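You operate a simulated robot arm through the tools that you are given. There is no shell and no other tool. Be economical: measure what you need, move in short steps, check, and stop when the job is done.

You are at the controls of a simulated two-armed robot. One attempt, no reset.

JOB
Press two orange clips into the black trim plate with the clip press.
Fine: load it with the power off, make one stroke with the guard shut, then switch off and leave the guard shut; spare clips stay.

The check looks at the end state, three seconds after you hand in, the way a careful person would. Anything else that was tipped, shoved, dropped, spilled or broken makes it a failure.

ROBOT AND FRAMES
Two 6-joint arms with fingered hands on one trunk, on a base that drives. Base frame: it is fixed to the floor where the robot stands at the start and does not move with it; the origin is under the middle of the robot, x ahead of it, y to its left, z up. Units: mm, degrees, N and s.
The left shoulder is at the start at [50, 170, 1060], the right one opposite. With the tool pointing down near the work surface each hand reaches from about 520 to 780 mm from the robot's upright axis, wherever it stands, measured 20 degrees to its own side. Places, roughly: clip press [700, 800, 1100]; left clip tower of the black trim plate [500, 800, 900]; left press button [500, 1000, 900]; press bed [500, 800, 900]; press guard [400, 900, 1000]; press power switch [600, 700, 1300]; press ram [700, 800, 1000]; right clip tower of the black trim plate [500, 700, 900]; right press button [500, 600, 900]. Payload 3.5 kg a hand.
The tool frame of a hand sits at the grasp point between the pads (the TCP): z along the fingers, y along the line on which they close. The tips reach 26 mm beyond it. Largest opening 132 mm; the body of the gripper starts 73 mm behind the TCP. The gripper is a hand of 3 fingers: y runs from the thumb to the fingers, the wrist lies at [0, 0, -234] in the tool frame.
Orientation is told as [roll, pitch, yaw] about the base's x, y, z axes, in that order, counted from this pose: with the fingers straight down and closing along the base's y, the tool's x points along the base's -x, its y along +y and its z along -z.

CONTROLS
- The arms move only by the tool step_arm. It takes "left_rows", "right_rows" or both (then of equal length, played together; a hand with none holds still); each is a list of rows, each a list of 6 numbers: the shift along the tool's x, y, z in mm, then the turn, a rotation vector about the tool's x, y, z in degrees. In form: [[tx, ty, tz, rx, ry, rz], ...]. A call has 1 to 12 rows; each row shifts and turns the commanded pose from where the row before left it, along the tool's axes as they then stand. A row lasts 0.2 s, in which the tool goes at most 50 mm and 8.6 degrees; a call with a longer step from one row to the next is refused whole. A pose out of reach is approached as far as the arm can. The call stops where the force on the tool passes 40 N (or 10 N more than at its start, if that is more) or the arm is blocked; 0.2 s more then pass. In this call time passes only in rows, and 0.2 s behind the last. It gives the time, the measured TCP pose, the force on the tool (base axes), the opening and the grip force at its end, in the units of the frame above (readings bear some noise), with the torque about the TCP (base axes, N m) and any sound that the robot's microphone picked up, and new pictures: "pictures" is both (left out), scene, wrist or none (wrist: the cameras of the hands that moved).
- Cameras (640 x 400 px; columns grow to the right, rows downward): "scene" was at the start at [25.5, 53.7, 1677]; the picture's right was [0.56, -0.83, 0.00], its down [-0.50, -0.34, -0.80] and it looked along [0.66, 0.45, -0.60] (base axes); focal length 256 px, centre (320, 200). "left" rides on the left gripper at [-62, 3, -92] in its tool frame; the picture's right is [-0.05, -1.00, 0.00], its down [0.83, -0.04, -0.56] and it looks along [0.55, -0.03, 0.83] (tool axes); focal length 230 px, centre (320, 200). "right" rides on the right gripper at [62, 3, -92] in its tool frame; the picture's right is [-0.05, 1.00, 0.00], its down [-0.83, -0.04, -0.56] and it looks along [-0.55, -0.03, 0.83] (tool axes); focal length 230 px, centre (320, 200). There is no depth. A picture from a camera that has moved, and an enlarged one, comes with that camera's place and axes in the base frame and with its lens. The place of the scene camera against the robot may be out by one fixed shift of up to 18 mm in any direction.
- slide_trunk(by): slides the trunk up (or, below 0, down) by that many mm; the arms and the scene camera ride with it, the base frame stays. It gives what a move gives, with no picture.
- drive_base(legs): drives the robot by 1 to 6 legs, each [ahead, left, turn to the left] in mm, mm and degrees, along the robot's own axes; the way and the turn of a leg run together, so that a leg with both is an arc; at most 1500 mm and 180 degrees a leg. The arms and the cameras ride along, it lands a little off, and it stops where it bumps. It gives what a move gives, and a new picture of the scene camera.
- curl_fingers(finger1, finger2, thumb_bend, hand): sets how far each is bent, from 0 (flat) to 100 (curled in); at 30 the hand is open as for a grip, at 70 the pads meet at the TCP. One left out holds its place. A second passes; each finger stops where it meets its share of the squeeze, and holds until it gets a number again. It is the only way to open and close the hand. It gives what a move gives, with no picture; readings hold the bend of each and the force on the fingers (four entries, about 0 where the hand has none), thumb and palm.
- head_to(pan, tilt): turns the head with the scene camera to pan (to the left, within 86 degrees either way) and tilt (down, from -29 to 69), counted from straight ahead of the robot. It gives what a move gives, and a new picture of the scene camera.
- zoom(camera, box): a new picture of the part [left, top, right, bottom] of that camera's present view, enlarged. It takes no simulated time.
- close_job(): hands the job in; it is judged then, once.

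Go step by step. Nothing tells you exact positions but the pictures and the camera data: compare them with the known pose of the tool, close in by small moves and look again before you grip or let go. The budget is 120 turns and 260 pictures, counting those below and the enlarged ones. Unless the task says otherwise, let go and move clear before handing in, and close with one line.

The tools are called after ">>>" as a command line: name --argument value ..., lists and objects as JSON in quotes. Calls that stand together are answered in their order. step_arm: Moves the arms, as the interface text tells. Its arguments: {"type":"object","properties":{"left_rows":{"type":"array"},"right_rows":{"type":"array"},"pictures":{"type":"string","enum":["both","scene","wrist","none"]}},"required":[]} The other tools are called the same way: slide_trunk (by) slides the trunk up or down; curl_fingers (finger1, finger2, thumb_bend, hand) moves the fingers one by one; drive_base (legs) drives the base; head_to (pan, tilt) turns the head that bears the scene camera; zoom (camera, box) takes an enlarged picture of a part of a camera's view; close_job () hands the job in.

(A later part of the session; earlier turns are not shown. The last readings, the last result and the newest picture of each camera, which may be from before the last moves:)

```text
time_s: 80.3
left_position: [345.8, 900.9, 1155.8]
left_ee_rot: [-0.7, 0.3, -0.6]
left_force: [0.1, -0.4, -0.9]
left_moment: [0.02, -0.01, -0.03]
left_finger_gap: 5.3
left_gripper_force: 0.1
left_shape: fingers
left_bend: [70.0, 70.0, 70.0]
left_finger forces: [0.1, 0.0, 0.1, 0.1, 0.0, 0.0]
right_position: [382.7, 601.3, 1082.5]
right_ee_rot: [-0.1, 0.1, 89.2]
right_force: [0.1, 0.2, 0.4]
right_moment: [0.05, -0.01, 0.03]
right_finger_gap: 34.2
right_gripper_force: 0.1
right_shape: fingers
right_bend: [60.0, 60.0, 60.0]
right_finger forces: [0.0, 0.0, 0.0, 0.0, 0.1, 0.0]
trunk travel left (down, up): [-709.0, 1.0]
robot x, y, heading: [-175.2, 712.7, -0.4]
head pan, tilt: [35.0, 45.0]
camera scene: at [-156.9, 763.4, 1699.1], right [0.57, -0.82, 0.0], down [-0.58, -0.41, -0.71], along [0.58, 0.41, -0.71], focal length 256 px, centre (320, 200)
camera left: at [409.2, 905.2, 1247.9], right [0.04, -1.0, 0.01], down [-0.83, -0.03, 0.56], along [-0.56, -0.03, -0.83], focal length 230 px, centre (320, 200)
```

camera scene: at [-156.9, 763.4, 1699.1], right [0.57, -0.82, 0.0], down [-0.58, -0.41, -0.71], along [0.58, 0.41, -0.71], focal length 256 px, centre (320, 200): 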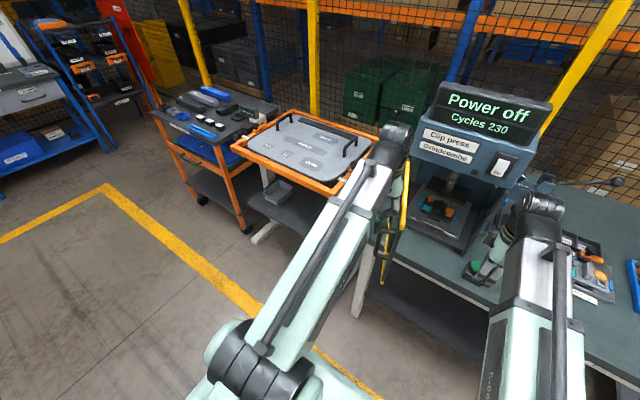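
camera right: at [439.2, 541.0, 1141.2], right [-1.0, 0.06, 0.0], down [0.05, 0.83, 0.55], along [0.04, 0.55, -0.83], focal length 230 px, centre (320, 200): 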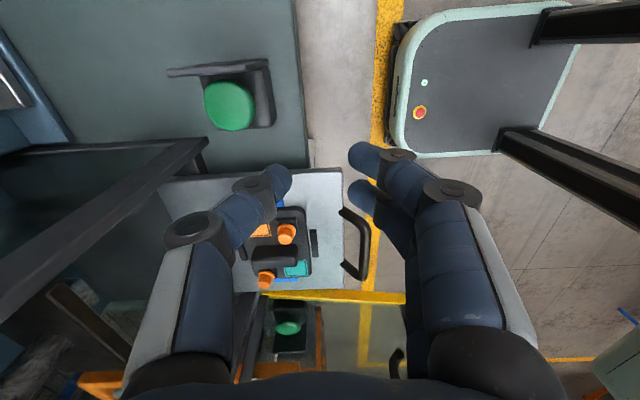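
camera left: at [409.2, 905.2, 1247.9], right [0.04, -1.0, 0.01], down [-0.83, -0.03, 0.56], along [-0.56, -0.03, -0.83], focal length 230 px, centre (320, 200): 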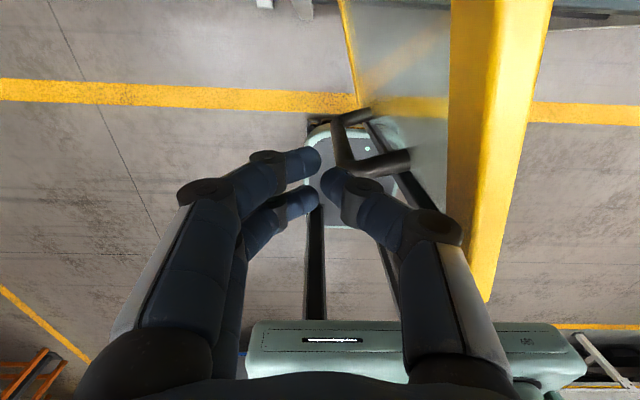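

The guard is swinging freely, pushed by the thumb side. Continue along the arc, while turning the right hand back straight and out of the way.

>>> step_arm --left_rows '[[-4, -16, 0, 0, 0, 0], [-4, -16, 0, 0, 0, 0], [-4, -16, 0, 0, 0, 0], [-4, -16, 0, 0, 0, 0], [-9, -15, 0, 0, 0, 0], [-9, -15, 0, 0, 0, 0], [-9, -15, 0, 0, 0, 0], [-10, -14, 0, 0, 0, 0], [0, 0, 0, 0, 0, 0], [0, 0, 0, 0, 0, 0], [0, 0, 0, 0, 0, 0]]' --right_rows '[[0, 0, 0, 0, 0, 8.18], [0, 0, 0, 0, 0, 8.18], [0, 0, 0, 0, 0, 8.18], [0, 0, 0, 0, 0, 8.18], [0, 0, 0, 0, 0, 8.18], [0, 0, 0, 0, 0, 8.18], [0, 0, 0, 0, 0, 8.18], [0, 0, 0, 0, 0, 8.18], [0, -15, 0, 0, 0, 8.18], [0, -20, 0, 0, 0, 8.18], [0, -20, 0, 0, 0, 7.5]]' --pictures "both"

```text
time_s: 82.7
left_position: [396.4, 778.4, 1158.4]
left_ee_rot: [-0.6, 0.3, -0.6]
left_force: [-1.2, 0.1, -0.4]
left_moment: [0.01, 0.04, -0.03]
left_finger_gap: 5.7
left_gripper_force: 0.1
left_shape: fingers
left_bend: [70.0, 70.0, 70.0]
left_finger forces: [0.0, 0.0, 0.0, 0.0, 0.1, 0.0]
right_position: [396.9, 549.9, 1082.6]
right_ee_rot: [-0.2, 0.0, -0.2]
right_force: [-0.2, 0.2, 0.8]
right_moment: [-0.02, 0.02, 0.02]
right_finger_gap: 34.4
right_gripper_force: 0.1
right_shape: fingers
right_bend: [60.0, 60.0, 60.0]
right_finger forces: [0.0, 0.0, 0.1, 0.0, 0.0, 0.1]
trunk travel left (down, up): [-709.0, 1.0]
robot x, y, heading: [-178.0, 709.8, 0.0]
head pan, tilt: [35.0, 45.0]
camera scene: at [-156.9, 763.5, 1699.1], right [0.57, -0.82, 0.0], down [-0.58, -0.41, -0.71], along [0.58, 0.41, -0.71], focal length 256 px, centre (320, 200)
camera right: at [336.1, 551.9, 1174.2], right [0.06, 1.0, 0.0], down [0.83, -0.04, 0.56], along [0.55, -0.03, -0.83], focal length 230 px, centre (320, 200)
camera left: at [459.1, 781.4, 1249.9], right [0.04, -1.0, 0.01], down [-0.83, -0.03, 0.56], along [-0.56, -0.03, -0.83], focal length 230 px, centre (320, 200)
```

scene: 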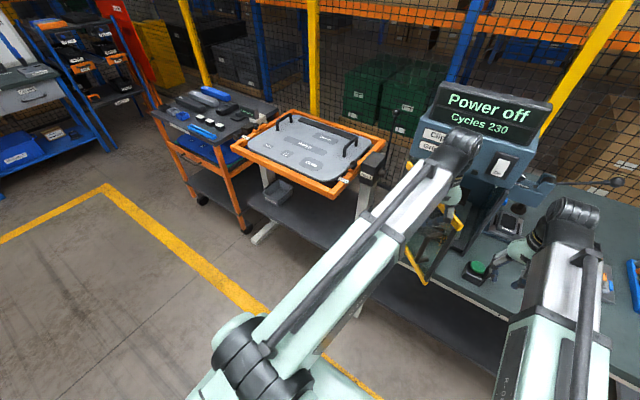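
right: 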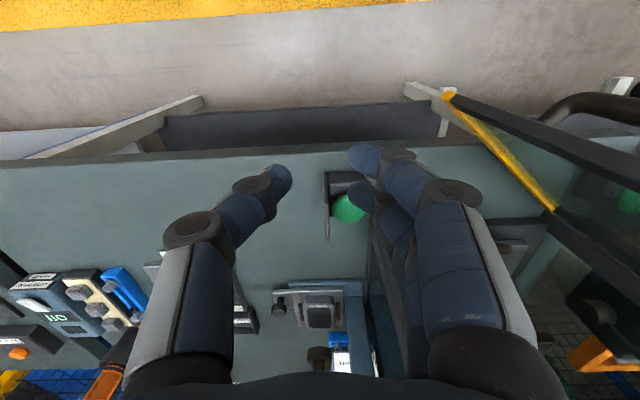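
left: 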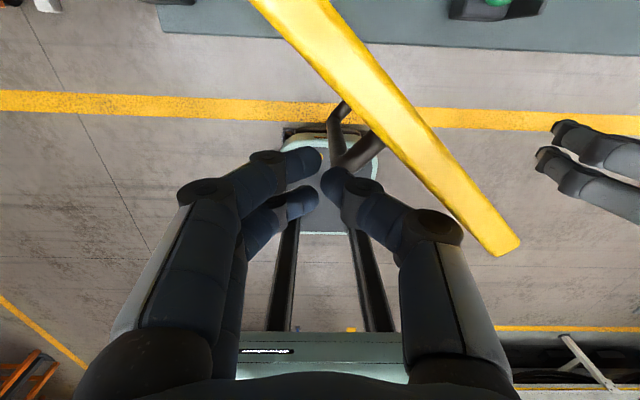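

Guard about 60% closed. Continue, then tilt the hand so that the wrist trails behind for the final push.

>>> step_arm --left_rows '[[-12, -12, 0, 0, 0, 0], [-12, -12, 0, 0, 0, 0], [-12, -11, 0, 0, 0, 0], [-13, -11, 0, 0, 0, 0], [0, 0, 0, 0, -8.6, 0], [0, 0, 0, 0, -8.6, 0], [0, 0, 0, 0, -8.6, 0]]' --pictures "both"

```text
time_s: 84.3
left_position: [444.9, 732.1, 1156.8]
left_ee_rot: [-0.8, -25.6, -0.3]
left_force: [0.3, 0.6, 0.0]
left_moment: [-0.01, -0.01, -0.03]
left_finger_gap: 5.4
left_gripper_force: 0.0
left_shape: fingers
left_bend: [70.0, 70.0, 70.0]
left_finger forces: [0.0, 0.0, 0.0, 0.0, 0.0, 0.0]
right_position: [396.0, 549.0, 1082.3]
right_ee_rot: [-0.2, -0.2, -0.1]
right_force: [-0.3, -0.5, -0.3]
right_moment: [-0.01, 0.01, -0.01]
right_finger_gap: 34.4
right_gripper_force: 0.0
right_shape: fingers
right_bend: [60.0, 60.0, 60.0]
right_finger forces: [0.0, 0.1, 0.1, 0.0, 0.0, 0.1]
trunk travel left (down, up): [-709.0, 1.0]
robot x, y, heading: [-182.4, 711.2, 0.1]
head pan, tilt: [35.0, 45.0]
camera scene: at [-157.5, 763.8, 1699.1], right [0.57, -0.82, 0.0], down [-0.58, -0.41, -0.71], along [0.58, 0.41, -0.71], focal length 256 px, centre (320, 200)
camera left: at [461.3, 736.0, 1267.4], right [0.04, -1.0, 0.03], down [-0.99, -0.03, 0.14], along [-0.14, -0.04, -0.99], focal length 230 px, centre (320, 200)
```

scene: 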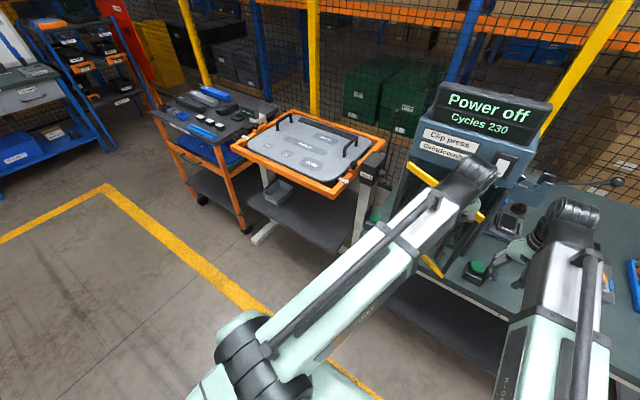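
left: 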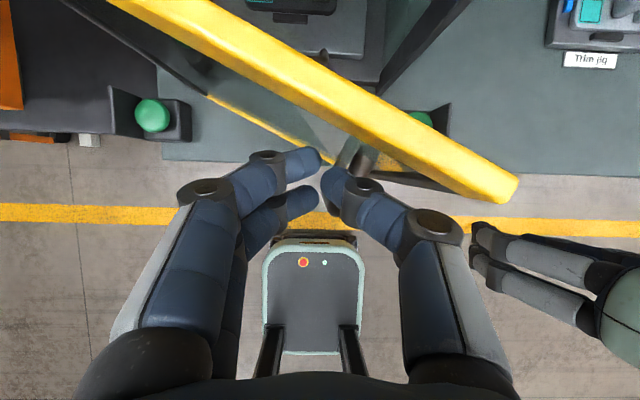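

>>> step_arm --left_rows '[[0, 0, 0, 0, -8.6, 0], [0, 0, 0, 0, -8.6, 0], [-7.3, -3, 6.8, 0, 0, 0], [-7.3, -3, 6.8, 0, 0, 0], [-7.3, -3, 6.8, 0, 0, 0], [-7.3, -3, 6.8, 0, 0, 0], [-7.3, -3, 6.8, 0, 0, 0], [-7.3, -3, 6.8, 0, 0, 0]]' --pictures "both"

```text
time_s: 86.1
left_position: [505.9, 711.9, 1157.2]
left_ee_rot: [-0.9, -42.7, 0.0]
left_force: [-0.1, -0.3, -0.4]
left_moment: [0.01, 0.0, 0.01]
left_finger_gap: 5.0
left_gripper_force: 0.0
left_shape: fingers
left_bend: [70.0, 70.0, 70.0]
left_finger forces: [0.0, 0.1, 0.0, 0.1, 0.0, 0.0]
right_position: [397.0, 548.5, 1081.6]
right_ee_rot: [-0.2, 0.0, -0.1]
right_force: [-0.1, -0.3, -0.1]
right_moment: [0.01, -0.01, -0.03]
right_finger_gap: 34.4
right_gripper_force: 0.0
right_shape: fingers
right_bend: [60.0, 60.0, 60.0]
right_finger forces: [0.0, 0.0, 0.0, 0.0, 0.0, 0.1]
trunk travel left (down, up): [-709.0, 1.0]
robot x, y, heading: [-175.8, 714.7, 0.2]
head pan, tilt: [35.0, 45.0]
camera scene: at [-156.8, 763.7, 1699.0], right [0.57, -0.82, 0.0], down [-0.58, -0.41, -0.71], along [0.58, 0.41, -0.71], focal length 256 px, centre (320, 200)
camera left: at [488.8, 716.6, 1267.6], right [0.03, -1.0, 0.05], down [-0.99, -0.03, -0.15], along [0.16, -0.04, -0.99], focal length 230 px, centre (320, 200)
```

scene: 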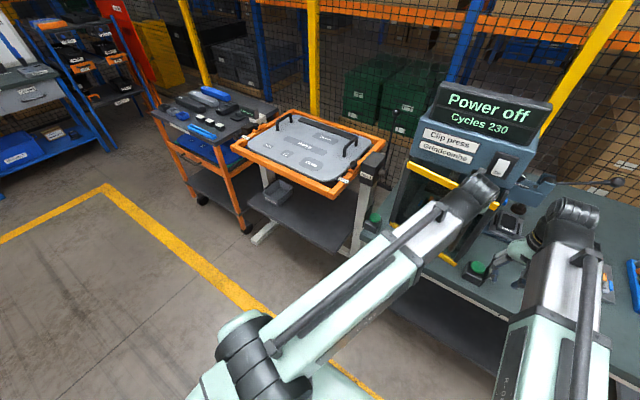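
left: 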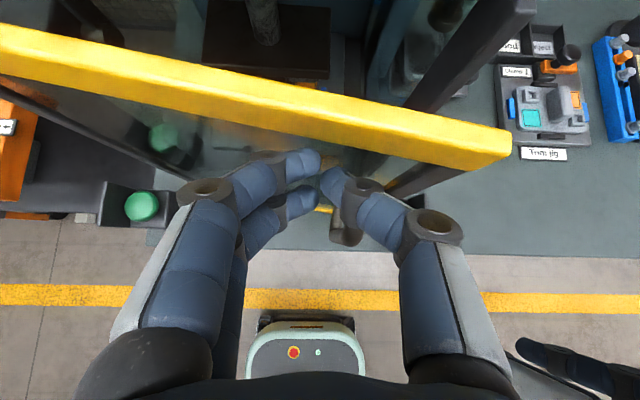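

Nearly closed. Continue the final push until it stops.

>>> step_arm --left_rows '[[-7.3, -1, 6.8, 0, 0, 0], [-7.3, -1, 6.8, 0, 0, 0], [-7.3, 0, 6.8, 0, 0, 0], [-7.3, 0, 6.8, 0, 0, 0], [-7.3, 0, 6.8, 0, 0, 0], [-5, 0, 4.7, 0, 0, 0]]' --pictures "both"

>>> zoom --camera "scene" --box '[350, 90, 560, 300]'

```text
time_s: 87.3
left_position: [544.7, 713.5, 1152.9]
left_ee_rot: [-0.7, -41.6, 0.2]
left_force: [-23.4, 6.6, 3.6]
left_moment: [0.07, 0.08, 0.16]
left_finger_gap: 2.3
left_gripper_force: 12.4
left_shape: fingers
left_bend: [74.0, 70.0, 70.0]
left_finger forces: [24.1, 0.0, 0.0, 0.1, 0.0, 0.1]
right_position: [394.8, 549.6, 1083.6]
right_ee_rot: [-0.3, -0.1, -0.2]
right_force: [0.8, -0.1, 0.8]
right_moment: [-0.03, 0.03, -0.01]
right_finger_gap: 34.3
right_gripper_force: 0.0
right_shape: fingers
right_bend: [60.0, 60.0, 60.0]
right_finger forces: [0.1, 0.0, 0.0, 0.1, 0.1, 0.1]
trunk travel left (down, up): [-709.0, 1.0]
robot x, y, heading: [-178.2, 713.2, 0.1]
head pan, tilt: [35.0, 45.0]
stopped in row 5 (left hand): the force on the tool passed its limit (the readings are from after the stop); the commanded pose is now the measured one
camera scene: at [-160.0, 764.4, 1699.2], right [0.57, -0.82, 0.0], down [-0.58, -0.41, -0.71], along [0.58, 0.41, -0.71], focal length 256 px, centre (320, 200)
camera left: at [529.2, 718.1, 1262.9], right [0.03, -1.0, 0.04], down [-0.99, -0.04, -0.14], along [0.14, -0.04, -0.99], focal length 230 px, centre (320, 200)
```

scene: 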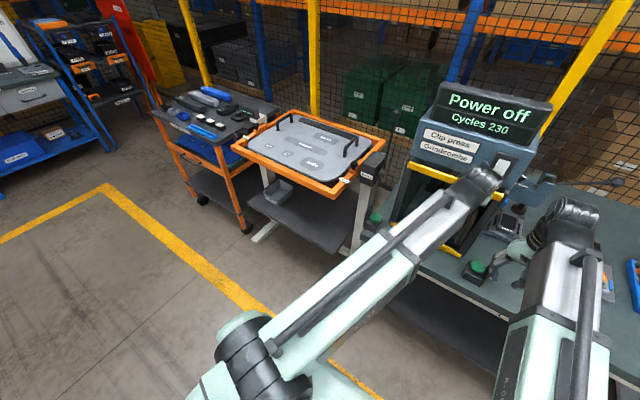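
left: 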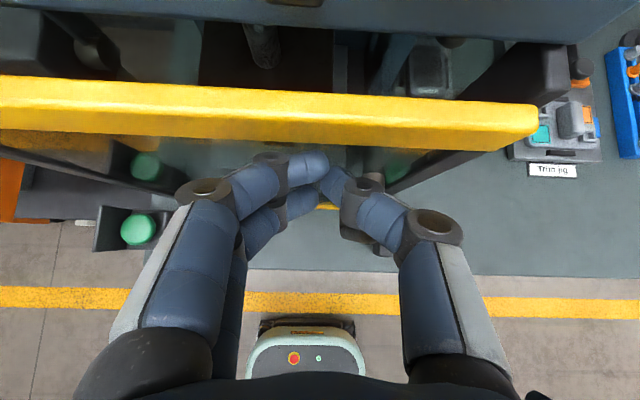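

```text
1.90 times, centred on (455, 195) of scene
camera zoom: at [-160.0, 764.4, 1699.2], right [0.57, -0.82, 0.0], down [-0.58, -0.41, -0.71], along [0.58, 0.41, -0.71], focal length 488 px, centre (63, 210)
```

zoom: 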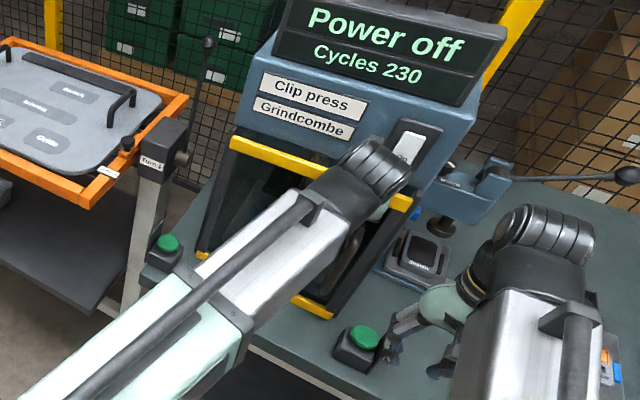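

The guard has stopped against the press. I back the left hand off and inspect the guard and the switch.

>>> step_arm --left_rows '[[7.3, 0, -6.8, 0, 0, 0], [29, 0, -27, 0, 0, 0], [29, 10, -27, 0, 0, 0], [20, 30, -20, 0, 0, 0], [0, 45, 0, 0, 0, 0]]' --pictures "none"

>>> head_to --pan 5 --tilt 40

>>> zoom --camera "scene" --box '[200, 20, 440, 220]'

```text
time_s: 88.5
left_position: [431.9, 800.3, 1155.1]
left_ee_rot: [-0.7, -41.8, 0.1]
left_force: [0.7, -0.4, -0.4]
left_moment: [-0.01, 0.0, 0.0]
left_finger_gap: 5.5
left_gripper_force: 0.1
left_shape: fingers
left_bend: [70.0, 70.0, 70.0]
left_finger forces: [0.0, 0.1, 0.0, 0.0, 0.0, 0.1]
right_position: [396.2, 549.1, 1082.2]
right_ee_rot: [-0.3, 0.0, -0.1]
right_force: [0.0, 0.8, 0.2]
right_moment: [-0.02, 0.02, -0.02]
right_finger_gap: 34.6
right_gripper_force: 0.1
right_shape: fingers
right_bend: [60.0, 60.0, 60.0]
right_finger forces: [0.0, 0.0, 0.0, 0.0, 0.0, 0.0]
trunk travel left (down, up): [-709.0, 1.0]
robot x, y, heading: [-176.9, 712.4, -0.4]
head pan, tilt: [35.0, 45.0]
```

```text
time_s: 89.4
left_position: [431.3, 799.9, 1155.1]
left_ee_rot: [-0.8, -41.8, 0.0]
left_force: [0.1, 0.1, -0.9]
left_moment: [-0.02, -0.03, 0.0]
left_finger_gap: 5.2
left_gripper_force: 0.1
left_shape: fingers
left_bend: [70.0, 70.0, 70.0]
left_finger forces: [0.1, 0.0, 0.1, 0.0, 0.0, 0.0]
right_position: [395.7, 550.3, 1082.5]
right_ee_rot: [-0.1, 0.0, -0.1]
right_force: [-0.7, -0.3, 0.1]
right_moment: [0.01, 0.0, 0.03]
right_finger_gap: 34.5
right_gripper_force: 0.1
right_shape: fingers
right_bend: [60.0, 60.0, 60.0]
right_finger forces: [0.0, 0.0, 0.0, 0.0, 0.0, 0.0]
trunk travel left (down, up): [-709.0, 1.0]
robot x, y, heading: [-177.8, 712.7, 0.0]
head pan, tilt: [5.0, 40.0]
camera scene: at [-139.5, 724.6, 1706.3], right [0.09, -1.0, 0.0], down [-0.64, -0.06, -0.77], along [0.76, 0.07, -0.64], focal length 256 px, centre (320, 200)
```

scene: 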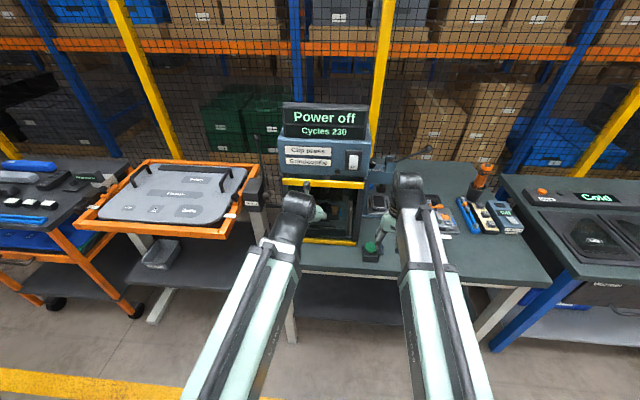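

```text
2.00 times, centred on (320, 120) of scene
camera zoom: at [-139.5, 724.6, 1706.3], right [0.09, -1.0, 0.0], down [-0.64, -0.06, -0.77], along [0.76, 0.07, -0.64], focal length 513 px, centre (320, 360)
```

zoom: 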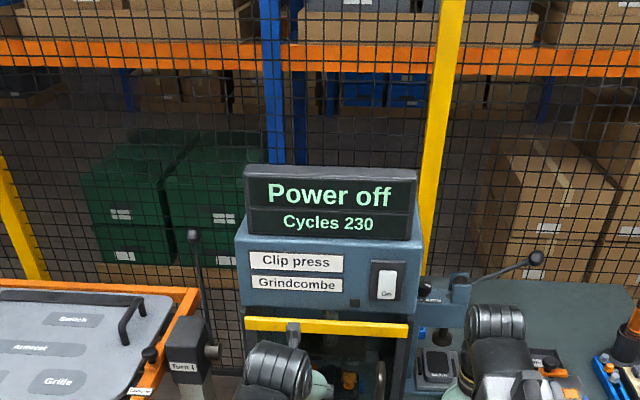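

>>> zoom --camera "scene" --box '[320, 135, 380, 180]'

>>> zoom --camera "scene" --box '[270, 160, 400, 270]'

```text
8.89 times, centred on (350, 158) of scene
camera zoom: at [-139.5, 724.6, 1706.3], right [0.09, -1.0, 0.0], down [-0.64, -0.06, -0.77], along [0.76, 0.07, -0.64], focal length 2278 px, centre (53, 578)
```

zoom: 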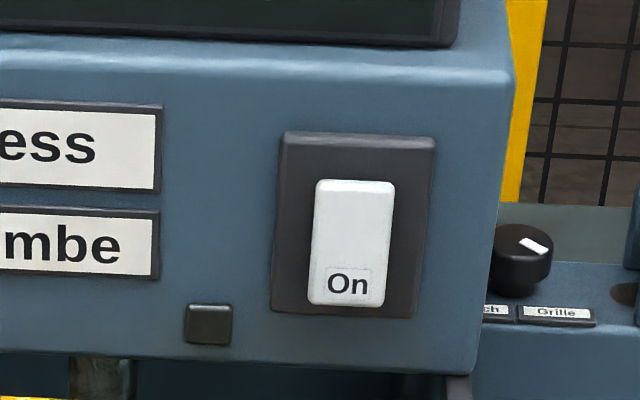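

```text
3.64 times, centred on (335, 215) of scene
camera zoom: at [-139.5, 724.6, 1706.3], right [0.09, -1.0, 0.0], down [-0.64, -0.06, -0.77], along [0.76, 0.07, -0.64], focal length 932 px, centre (266, 146)
```

zoom: 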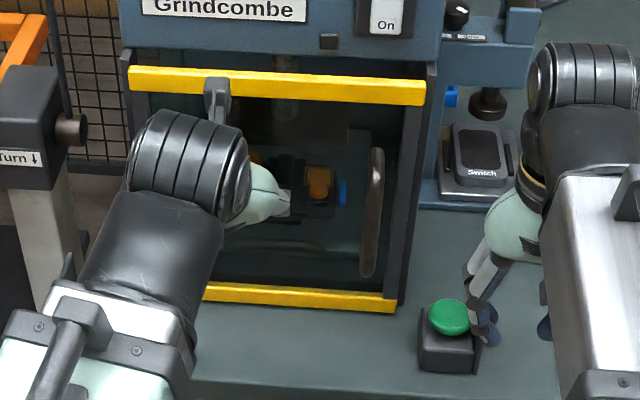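

The guard sits flush and shut. The rocker is at about (584, 682, 1267) with "On" at its lower half. I make a right fist, pitch the right hand forward at switch height, and send the left hand toward its button.

>>> curl_fingers --hand "right" --finger1 70 --finger2 70 --thumb_bend 70

>>> step_arm --left_rows '[[0, 20, 0, 0, 8.6, 0], [0, 20, 0, 0, 8.6, 0], [0, 20, 0, 0, 8.6, 0], [0, 20, 0, 0, 8.6, 0], [0, 20, 0, 0, 8, 0], [0, 20, 0, 0, 0, 0], [0, 20, 0, 0, 0, 0], [0, 20, 0, 0, 0, 0], [0, 20, 0, 0, 0, 0], [0, 20, 0, 0, 0, 0], [0, 0, 0, 0, 0, 0]]' --right_rows '[[-8, 0, -15.5, 0, -8.18, 0], [-10.1, 0, -14.2, 0, -8.18, 0], [-12.1, 5, -12.6, 0, -8.18, 0], [-13.7, 10, -10.8, 0, -8.18, 0], [-15.1, 10, -8.7, 0, -8.18, 0], [-16.2, 10, -6.5, 0, -8.18, 0], [-16.9, 15, -4.2, 0, -8.18, 0], [-17.3, 15, -1.7, 0, -8.18, 0], [-17.4, 15, 0.9, 0, -8.18, 0], [-17.2, 15, 3.3, 0, -8.18, 0], [-16.4, 15, 5.7, 0, -8.2, 0]]' --pictures "both"

```text
time_s: 90.4
left_position: [430.7, 799.6, 1155.4]
left_ee_rot: [-0.8, -41.9, 0.0]
left_force: [0.3, -0.6, 0.1]
left_moment: [0.01, 0.01, -0.02]
left_finger_gap: 5.3
left_gripper_force: 0.1
left_shape: fingers
left_bend: [70.0, 70.0, 70.0]
left_finger forces: [0.0, 0.0, 0.0, 0.0, 0.1, 0.0]
right_position: [395.1, 549.9, 1081.7]
right_ee_rot: [-0.2, 0.0, -0.1]
right_force: [-1.0, -0.4, 0.1]
right_moment: [-0.01, 0.01, 0.02]
right_finger_gap: 6.2
right_gripper_force: 0.0
right_shape: fingers
right_bend: [70.0, 70.0, 70.0]
right_finger forces: [0.0, 0.0, 0.0, 0.1, 0.1, 0.0]
trunk travel left (down, up): [-709.0, 1.0]
robot x, y, heading: [-179.6, 711.5, 0.1]
head pan, tilt: [5.0, 40.0]
```

```text
time_s: 92.8
left_position: [433.1, 998.9, 1151.1]
left_ee_rot: [-0.6, 0.8, -0.5]
left_force: [0.5, 0.7, -0.7]
left_moment: [0.0, 0.02, 0.01]
left_finger_gap: 5.2
left_gripper_force: 0.1
left_shape: fingers
left_bend: [70.0, 70.0, 70.0]
left_finger forces: [0.0, 0.0, 0.1, 0.0, 0.0, 0.1]
right_position: [520.1, 667.2, 1261.1]
right_ee_rot: [-101.7, -89.7, 101.9]
right_force: [0.2, -0.1, -0.3]
right_moment: [-0.01, 0.02, 0.0]
right_finger_gap: 6.1
right_gripper_force: 0.0
right_shape: fingers
right_bend: [70.0, 70.0, 70.0]
right_finger forces: [0.0, 0.0, 0.0, 0.1, 0.1, 0.1]
right hand out of reach, approached as far as the arm can: row 6, 7, 8, 9
trunk travel left (down, up): [-709.0, 1.0]
robot x, y, heading: [-174.1, 710.7, 0.0]
head pan, tilt: [5.0, 40.0]
camera scene: at [-139.2, 724.7, 1706.3], right [0.09, -1.0, 0.0], down [-0.64, -0.06, -0.77], along [0.76, 0.07, -0.64], focal length 256 px, centre (320, 200)
camera right: at [429.3, 668.4, 1199.1], right [0.0, 1.0, 0.05], down [-0.56, -0.04, 0.83], along [0.83, -0.03, 0.56], focal length 230 px, centre (320, 200)
camera left: at [495.6, 1002.7, 1244.2], right [0.04, -1.0, 0.01], down [-0.83, -0.03, 0.56], along [-0.56, -0.03, -0.83], focal length 230 px, centre (320, 200)
```

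scene: 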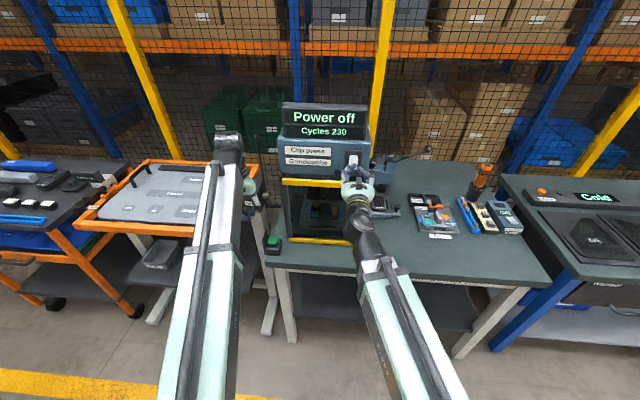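
right: 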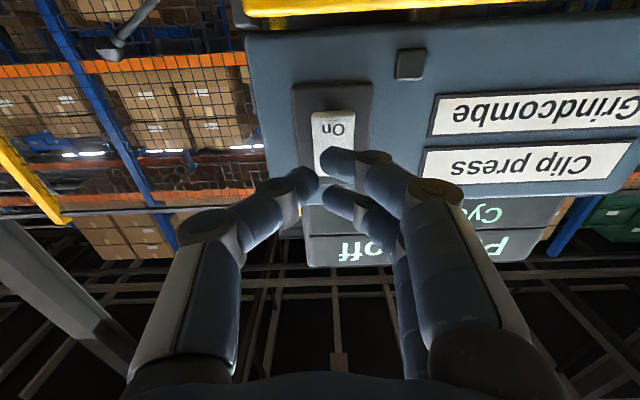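
left: 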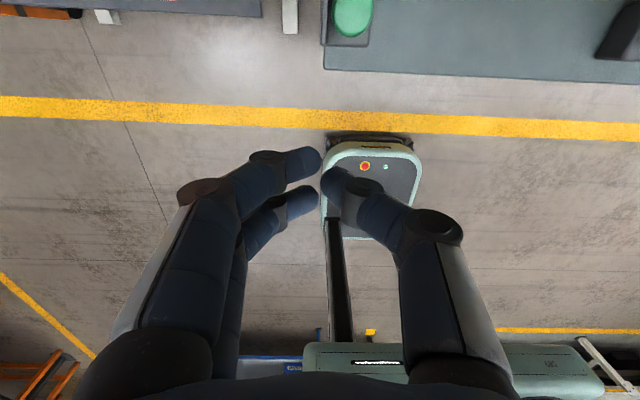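

The wrist camera shows "On" at about (575, 677, 1245). I lower to that height and press forward gently.

>>> step_arm --right_rows '[[15, 5, 0, 0, 0, 0], [0, 0, 10, 0, 0, 0], [0, 0, 8, 0, 0, 0], [0, 0, 4, 0, 0, 0], [0, 0, 4, 0, 0, 0]]' --pictures "wrist"

```text
time_s: 94.0
left_position: [433.6, 998.2, 1153.3]
left_ee_rot: [-0.6, 0.4, -0.5]
left_force: [-1.3, 0.5, -0.9]
left_moment: [-0.02, -0.04, 0.02]
left_finger_gap: 5.2
left_gripper_force: 0.1
left_shape: fingers
left_bend: [70.0, 70.0, 70.0]
left_finger forces: [0.1, 0.1, 0.0, 0.0, 0.1, 0.0]
right_position: [545.7, 669.9, 1246.6]
right_ee_rot: [-94.6, -89.8, 94.5]
right_force: [0.4, 0.0, -0.4]
right_moment: [0.0, 0.01, 0.01]
right_finger_gap: 6.2
right_gripper_force: 0.1
right_shape: fingers
right_bend: [70.0, 70.0, 70.0]
right_finger forces: [0.0, 0.0, 0.1, 0.1, 0.1, 0.0]
trunk travel left (down, up): [-709.0, 1.0]
robot x, y, heading: [-177.0, 710.6, 0.3]
head pan, tilt: [5.0, 40.0]
camera right: at [455.0, 673.3, 1184.3], right [0.0, 1.0, 0.05], down [-0.56, -0.04, 0.83], along [0.83, -0.03, 0.55], focal length 230 px, centre (320, 200)
```

right: 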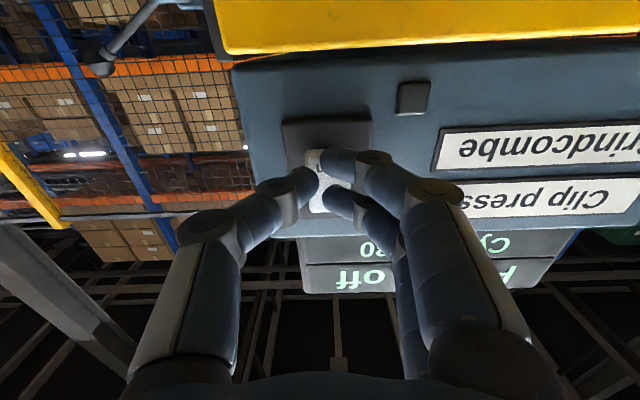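

>>> step_arm --right_rows '[[0, 0, 4, 0, 0, 0], [0, 0, 4, 0, 0, 0], [0, 0, 4, 0, 0, 0], [0, 0, 4, 0, 0, 0]]' --pictures "both"

>>> zoom --camera "scene" --box '[270, 90, 390, 190]'

```text
time_s: 95.0
left_position: [429.9, 999.2, 1152.9]
left_ee_rot: [-0.6, 0.4, -0.5]
left_force: [0.5, 0.1, -0.4]
left_moment: [0.02, 0.01, 0.0]
left_finger_gap: 5.2
left_gripper_force: 0.0
left_shape: fingers
left_bend: [70.0, 70.0, 70.0]
left_finger forces: [0.0, 0.0, 0.1, 0.0, 0.1, 0.0]
right_position: [554.3, 672.7, 1246.8]
right_ee_rot: [-94.8, -89.7, 95.0]
right_force: [-22.9, 1.5, -1.4]
right_moment: [-0.06, -0.2, 0.01]
right_finger_gap: 5.6
right_gripper_force: 12.5
right_shape: fingers
right_bend: [70.0, 73.0, 70.0]
right_finger forces: [0.8, 15.2, 0.0, 0.0, 8.6, 0.0]
trunk travel left (down, up): [-709.0, 1.0]
robot x, y, heading: [-177.7, 717.3, 0.1]
head pan, tilt: [5.0, 40.0]
stopped in row 4 (right hand): the force on the tool passed its limit (the readings are from after the stop); the commanded pose is now the measured one
camera scene: at [-143.7, 724.9, 1706.6], right [0.09, -1.0, 0.0], down [-0.64, -0.06, -0.77], along [0.76, 0.07, -0.64], focal length 256 px, centre (320, 200)
camera right: at [462.9, 675.3, 1184.4], right [0.0, 1.0, 0.05], down [-0.56, -0.04, 0.83], along [0.83, -0.02, 0.55], focal length 230 px, centre (320, 200)
```

scene: 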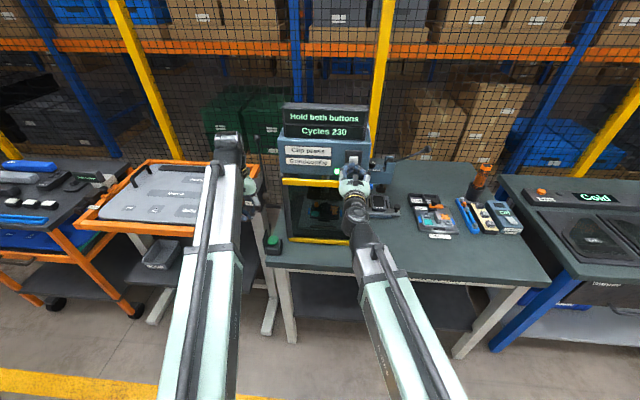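
right: 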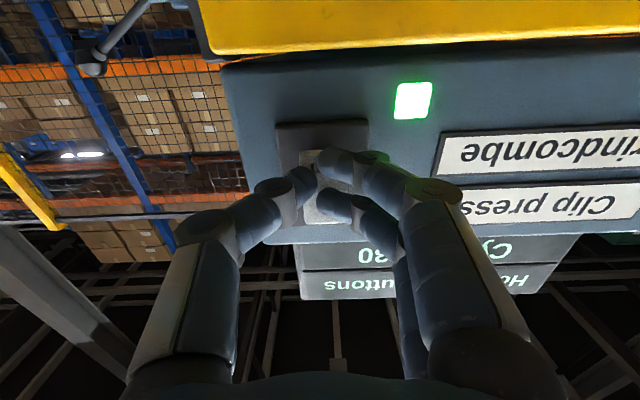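

```text
4.00 times, centred on (330, 140) of scene
camera zoom: at [-143.7, 724.9, 1706.6], right [0.09, -1.0, 0.0], down [-0.64, -0.06, -0.77], along [0.76, 0.07, -0.64], focal length 1025 px, centre (280, 440)
```

zoom: 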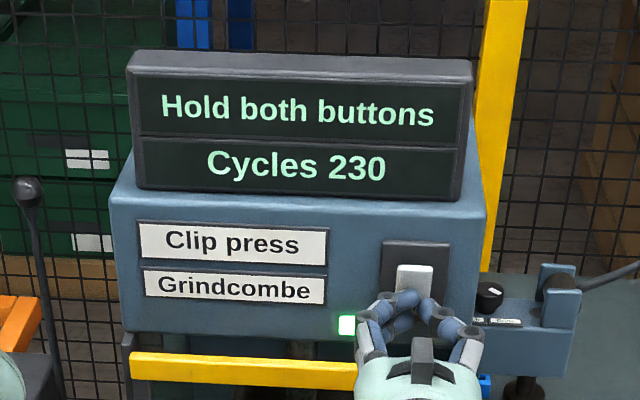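

The press now reads "Hold both buttons" – power is on and the guard is accepted. I withdraw the right hand and bring both hands toward the buttons (right ≈ (533, 584), left ≈ (528, 972)).

>>> step_arm --right_rows '[[0, 0, -45, 0, 0, 0], [15, -8, -4, 0, 8.18, 0], [15.4, -8, -1.8, 0, 8.18, 0], [15.5, -8, 0.4, 0, 8.18, 0], [15.3, -8, 2.6, 0, 8.18, 0], [14.8, -8, 4.7, 0, 8.18, 0], [14, -8, 6.8, 0, 8.18, 0], [12.8, -8, 8.7, 0, 8.18, 0], [11.5, -8, 10.5, 0, 8.18, 0], [9.9, -8, 12, 0, 8.18, 0], [8, -8, 13.3, 0, 8.18, 0], [6.1, -8, 14.3, 0, 8.2, 0]]' --left_rows '[[-8, -3, 15, 0, 0, 0], [-8, -3, 15, 0, 0, 0], [-8, -3, 15, 0, 0, 0], [-8, -3, 15, 0, 0, 0], [-8, -3, 15, 0, 0, 0], [0, -3, 0, 0, 0, 0], [0, -3, 0, 0, 0, 0], [0, -3, 0, 0, 0, 0], [0, -3, 0, 0, 0, 0], [0, 0, 0, 0, 0, 0], [0, 0, 0, 0, 0, 0], [0, 0, 0, 0, 0, 0]]' --pictures "both"

```text
time_s: 97.6
left_position: [470.0, 970.7, 1079.1]
left_ee_rot: [-0.6, 0.6, -0.5]
left_force: [-0.7, 0.8, 0.1]
left_moment: [0.02, 0.01, -0.02]
left_finger_gap: 5.2
left_gripper_force: 0.1
left_shape: fingers
left_bend: [70.0, 70.0, 70.0]
left_finger forces: [0.0, 0.0, 0.0, 0.0, 0.1, 0.0]
right_position: [469.1, 584.4, 1079.1]
right_ee_rot: [-0.2, 0.3, 0.0]
right_force: [0.1, 1.0, -0.7]
right_moment: [-0.02, -0.03, 0.0]
right_finger_gap: 5.5
right_gripper_force: 0.1
right_shape: fingers
right_bend: [70.0, 70.0, 70.0]
right_finger forces: [0.1, 0.1, 0.0, 0.0, 0.1, 0.1]
trunk travel left (down, up): [-709.0, 1.0]
robot x, y, heading: [-179.3, 710.9, 0.3]
head pan, tilt: [5.0, 40.0]
camera scene: at [-139.4, 724.6, 1706.3], right [0.09, -1.0, 0.0], down [-0.64, -0.06, -0.77], along [0.76, 0.07, -0.64], focal length 256 px, centre (320, 200)
camera right: at [409.2, 587.2, 1171.1], right [0.05, 1.0, 0.0], down [0.83, -0.04, 0.55], along [0.55, -0.03, -0.83], focal length 230 px, centre (320, 200)
camera left: at [533.3, 974.3, 1169.3], right [0.04, -1.0, 0.01], down [-0.83, -0.03, 0.56], along [-0.56, -0.03, -0.83], focal length 230 px, centre (320, 200)
```

scene: 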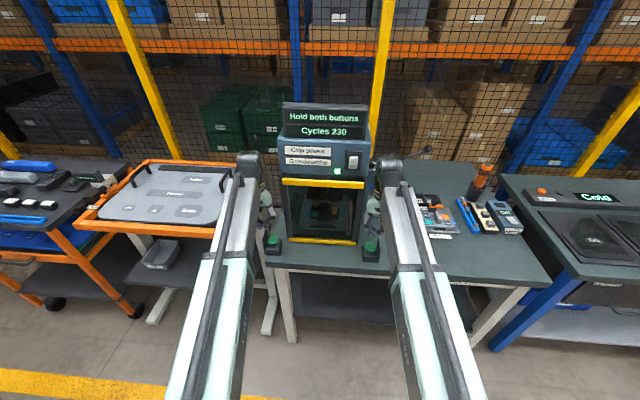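
right: 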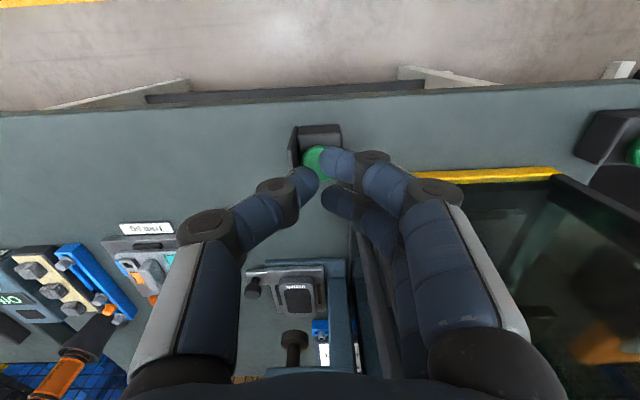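
left: 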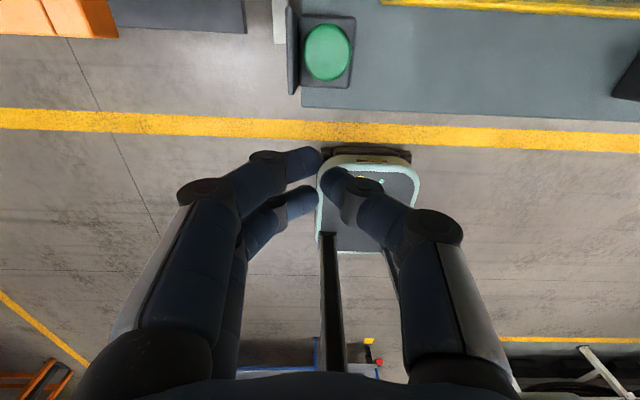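

Both buttons located: left (527, 966), right (525, 581), tops near z 902. I bring both fists above them.

>>> step_arm --right_rows '[[-19, -1, 0, 0, 0, 0], [-19, -1, 10, 0, 0, 0], [-18, -1, 40, 0, 0, 0], [0, 0, 40, 0, 0, 0], [0, 0, 40, 0, 0, 0]]' --left_rows '[[-19, -2, 0, 0, 0, 0], [-19, -2, 10, 0, 0, 0], [-19, -1, 40, 0, 0, 0], [0, 0, 40, 0, 0, 0], [0, 0, 40, 0, 0, 0]]' --pictures "both"

>>> zoom --camera "scene" --box '[230, 90, 410, 270]'

```text
time_s: 98.8
left_position: [526.5, 961.1, 948.7]
left_ee_rot: [-0.6, 0.2, -0.5]
left_force: [2.5, -8.4, 7.7]
left_moment: [0.17, -0.02, -0.08]
left_finger_gap: 1.8
left_gripper_force: 6.3
left_shape: fingers
left_bend: [71.0, 71.0, 70.0]
left_finger forces: [4.8, 5.6, 0.1, 0.0, 1.2, 0.0]
right_position: [523.5, 581.4, 950.1]
right_ee_rot: [-0.1, 0.0, 0.2]
right_force: [0.6, 1.9, 1.5]
right_moment: [0.01, -0.03, 0.01]
right_finger_gap: 3.9
right_gripper_force: 0.9
right_shape: fingers
right_bend: [70.0, 70.0, 71.0]
right_finger forces: [0.1, 0.0, 0.0, 0.0, 2.4, 0.0]
trunk travel left (down, up): [-709.0, 1.0]
robot x, y, heading: [-176.2, 712.9, 0.2]
head pan, tilt: [5.0, 40.0]
camera scene: at [-140.8, 722.9, 1706.7], right [0.09, -1.0, 0.0], down [-0.64, -0.06, -0.77], along [0.76, 0.07, -0.64], focal length 256 px, centre (320, 200)
camera right: at [463.3, 583.8, 1042.7], right [0.05, 1.0, 0.0], down [0.83, -0.04, 0.55], along [0.55, -0.03, -0.83], focal length 230 px, centre (320, 200)
camera left: at [588.4, 965.8, 1042.1], right [0.04, -1.0, 0.01], down [-0.83, -0.03, 0.56], along [-0.56, -0.03, -0.83], focal length 230 px, centre (320, 200)
```

scene: 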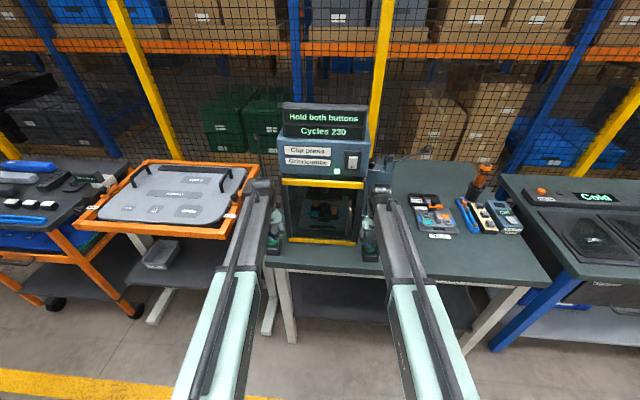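
right: 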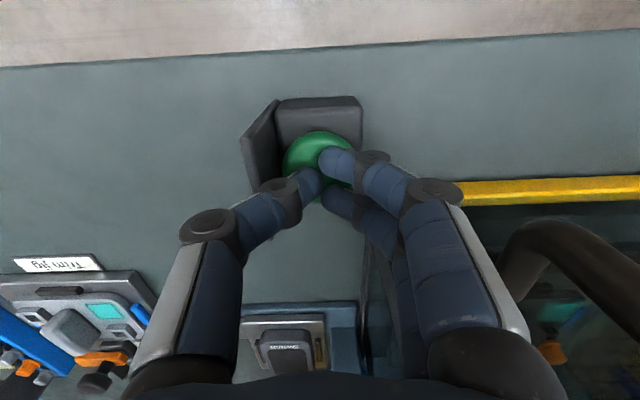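
left: 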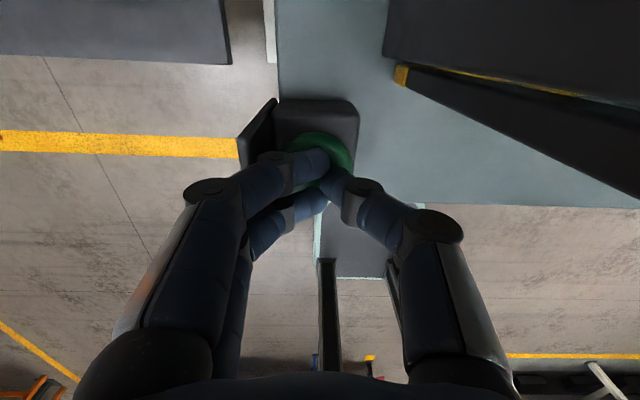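

```text
2.22 times, centred on (320, 180) of scene
camera zoom: at [-140.8, 722.9, 1706.7], right [0.09, -1.0, 0.0], down [-0.64, -0.06, -0.77], along [0.76, 0.07, -0.64], focal length 570 px, centre (320, 244)
```

zoom: 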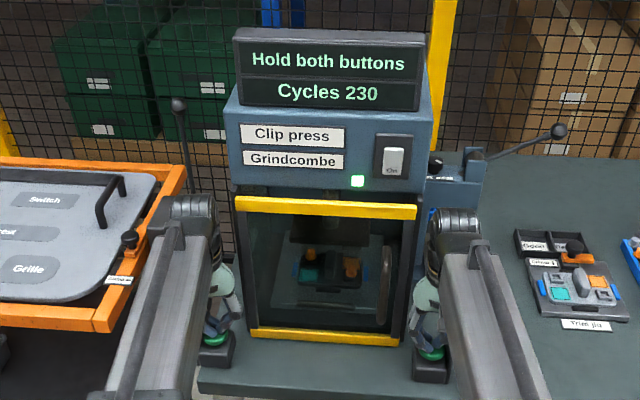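

The outer shrouds graze the fingers, so I shift both fists slightly inward and start lowering onto the buttons together.

>>> step_arm --right_rows '[[0, 5, -5, 0, 0, 0], [0, 0, 8, 0, 0, 0], [0, 0, 8, 0, 0, 0], [0, 0, 6, 0, 0, 0]]' --left_rows '[[0, -10, -5, 0, 0, 0], [0, 0, 8, 0, 0, 0], [0, 0, 8, 0, 0, 0], [0, 0, 6, 0, 0, 0]]' --pictures "wrist"

```text
time_s: 99.8
left_position: [525.2, 954.0, 939.2]
left_ee_rot: [-0.5, -0.3, -0.5]
left_force: [-5.4, -0.8, 24.8]
left_moment: [-0.07, 0.12, -0.02]
left_finger_gap: 2.1
left_gripper_force: 12.9
left_shape: fingers
left_bend: [72.0, 72.0, 71.0]
left_finger forces: [7.5, 7.9, 0.0, 0.1, 10.1, 0.1]
right_position: [523.3, 588.0, 941.3]
right_ee_rot: [0.0, -0.6, 0.2]
right_force: [-2.9, 2.9, 19.0]
right_moment: [-0.21, 0.12, -0.02]
right_finger_gap: 1.1
right_gripper_force: 10.5
right_shape: fingers
right_bend: [71.0, 71.0, 72.0]
right_finger forces: [4.7, 4.1, 0.0, 0.0, 12.6, 0.0]
trunk travel left (down, up): [-709.0, 1.0]
robot x, y, heading: [-178.5, 714.1, -0.0]
head pan, tilt: [5.0, 40.0]
heard: click, click
stopped in row 4 (left hand): the force on the tool passed its limit (the readings are from after the stop); the commanded pose is now the measured one
camera right: at [462.4, 590.5, 1032.1], right [0.05, 1.0, 0.0], down [0.83, -0.04, 0.56], along [0.56, -0.03, -0.83], focal length 230 px, centre (320, 200)
camera left: at [586.9, 958.1, 1032.2], right [0.04, -1.0, 0.01], down [-0.83, -0.03, 0.55], along [-0.55, -0.03, -0.83], focal length 230 px, centre (320, 200)
```

right: 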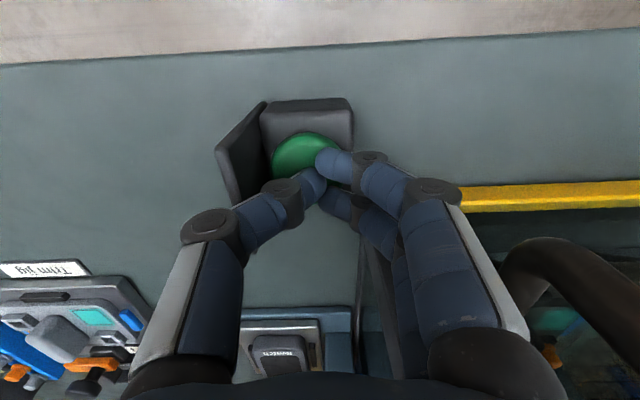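
left: 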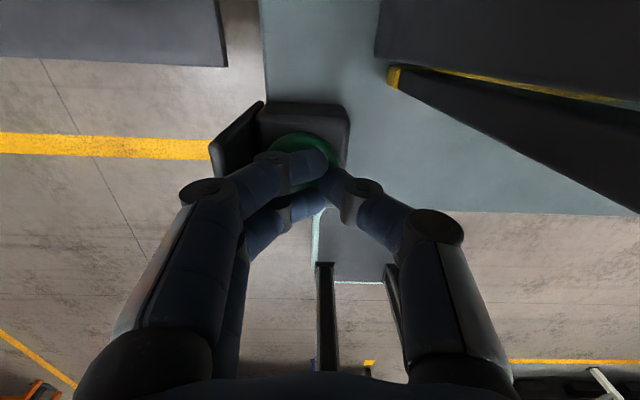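

Two clicks: both buttons are down. I check the display and hold.

>>> step_arm --right_rows '[[0, 0, 0, 0, 0, 0], [0, 0, 0, 0, 0, 0]]' --left_rows '[[0, 0, 0, 0, 0, 0], [0, 0, 0, 0, 0, 0]]' --pictures "none"

>>> zoom --camera "scene" --box '[230, 90, 410, 270]'

```text
time_s: 100.4
left_position: [525.6, 954.4, 938.8]
left_ee_rot: [-0.6, -0.2, -0.5]
left_force: [-0.3, 0.3, 34.7]
left_moment: [0.02, 0.01, -0.03]
left_finger_gap: 2.0
left_gripper_force: 17.8
left_shape: fingers
left_bend: [72.0, 72.0, 71.0]
left_finger forces: [10.3, 12.0, 0.0, 0.0, 13.5, 0.0]
right_position: [524.7, 589.2, 941.1]
right_ee_rot: [-0.1, -0.5, 0.2]
right_force: [0.1, 5.3, 27.5]
right_moment: [-0.33, 0.08, 0.02]
right_finger_gap: 1.1
right_gripper_force: 14.7
right_shape: fingers
right_bend: [71.0, 71.0, 72.0]
right_finger forces: [6.5, 5.7, 0.1, 0.0, 17.3, 0.0]
trunk travel left (down, up): [-709.0, 1.0]
robot x, y, heading: [-178.3, 709.5, 0.1]
head pan, tilt: [5.0, 40.0]
```

```text
2.22 times, centred on (320, 180) of scene
camera zoom: at [-146.4, 724.8, 1706.9], right [0.09, -1.0, 0.0], down [-0.64, -0.06, -0.77], along [0.77, 0.07, -0.64], focal length 570 px, centre (320, 244)
```

zoom: 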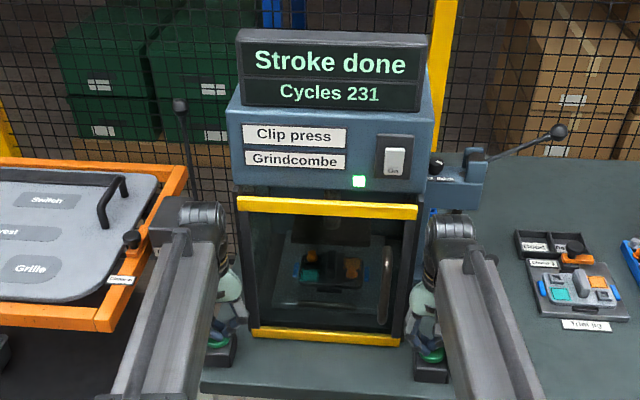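

"Stroke done, cycles 231". Release both buttons straight up.

>>> step_arm --right_rows '[[0, 0, -15, 0, 0, 0], [0, 0, -25, 0, 0, 0], [0, 0, -40, 0, 0, 0], [10, -10, -40, 0, 0, 0], [15, -10, -20, 0, 0, 0]]' --left_rows '[[0, 0, -15, 0, 0, 0], [0, 0, -25, 0, 0, 0], [0, 0, -40, 0, 0, 0], [15, 0, -40, 0, 0, 0], [15, 0, -10, 0, 0, 0]]' --pictures "scene"

>>> zoom --camera "scene" --box '[280, 170, 370, 250]'

```text
time_s: 101.6
left_position: [496.2, 956.3, 1067.3]
left_ee_rot: [-0.6, 0.1, -0.6]
left_force: [0.5, -0.1, 0.4]
left_moment: [-0.01, 0.02, 0.0]
left_finger_gap: 5.0
left_gripper_force: 0.1
left_shape: fingers
left_bend: [70.0, 70.0, 70.0]
left_finger forces: [0.0, 0.0, 0.1, 0.0, 0.1, 0.1]
right_position: [502.7, 565.1, 1076.2]
right_ee_rot: [-0.1, -0.3, 0.2]
right_force: [0.1, 0.4, -0.7]
right_moment: [0.03, 0.02, -0.02]
right_finger_gap: 4.8
right_gripper_force: 0.1
right_shape: fingers
right_bend: [70.0, 70.0, 70.0]
right_finger forces: [0.0, 0.0, 0.0, 0.0, 0.0, 0.1]
trunk travel left (down, up): [-709.0, 1.0]
robot x, y, heading: [-176.5, 712.0, 0.2]
head pan, tilt: [5.0, 40.0]
camera scene: at [-140.0, 724.8, 1706.3], right [0.09, -1.0, 0.0], down [-0.64, -0.06, -0.77], along [0.76, 0.07, -0.64], focal length 256 px, centre (320, 200)
```

scene: 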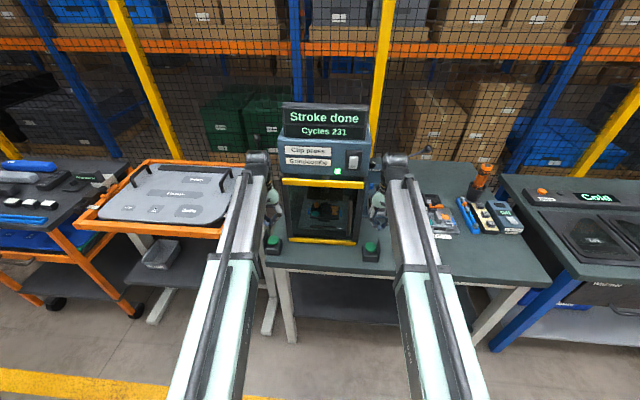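

```text
5.00 times, centred on (325, 210) of scene
camera zoom: at [-140.0, 724.8, 1706.3], right [0.09, -1.0, 0.0], down [-0.64, -0.06, -0.77], along [0.76, 0.07, -0.64], focal length 1282 px, centre (295, 150)
```

zoom: 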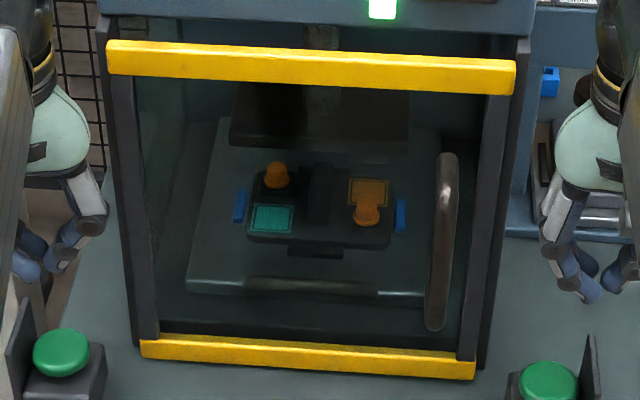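

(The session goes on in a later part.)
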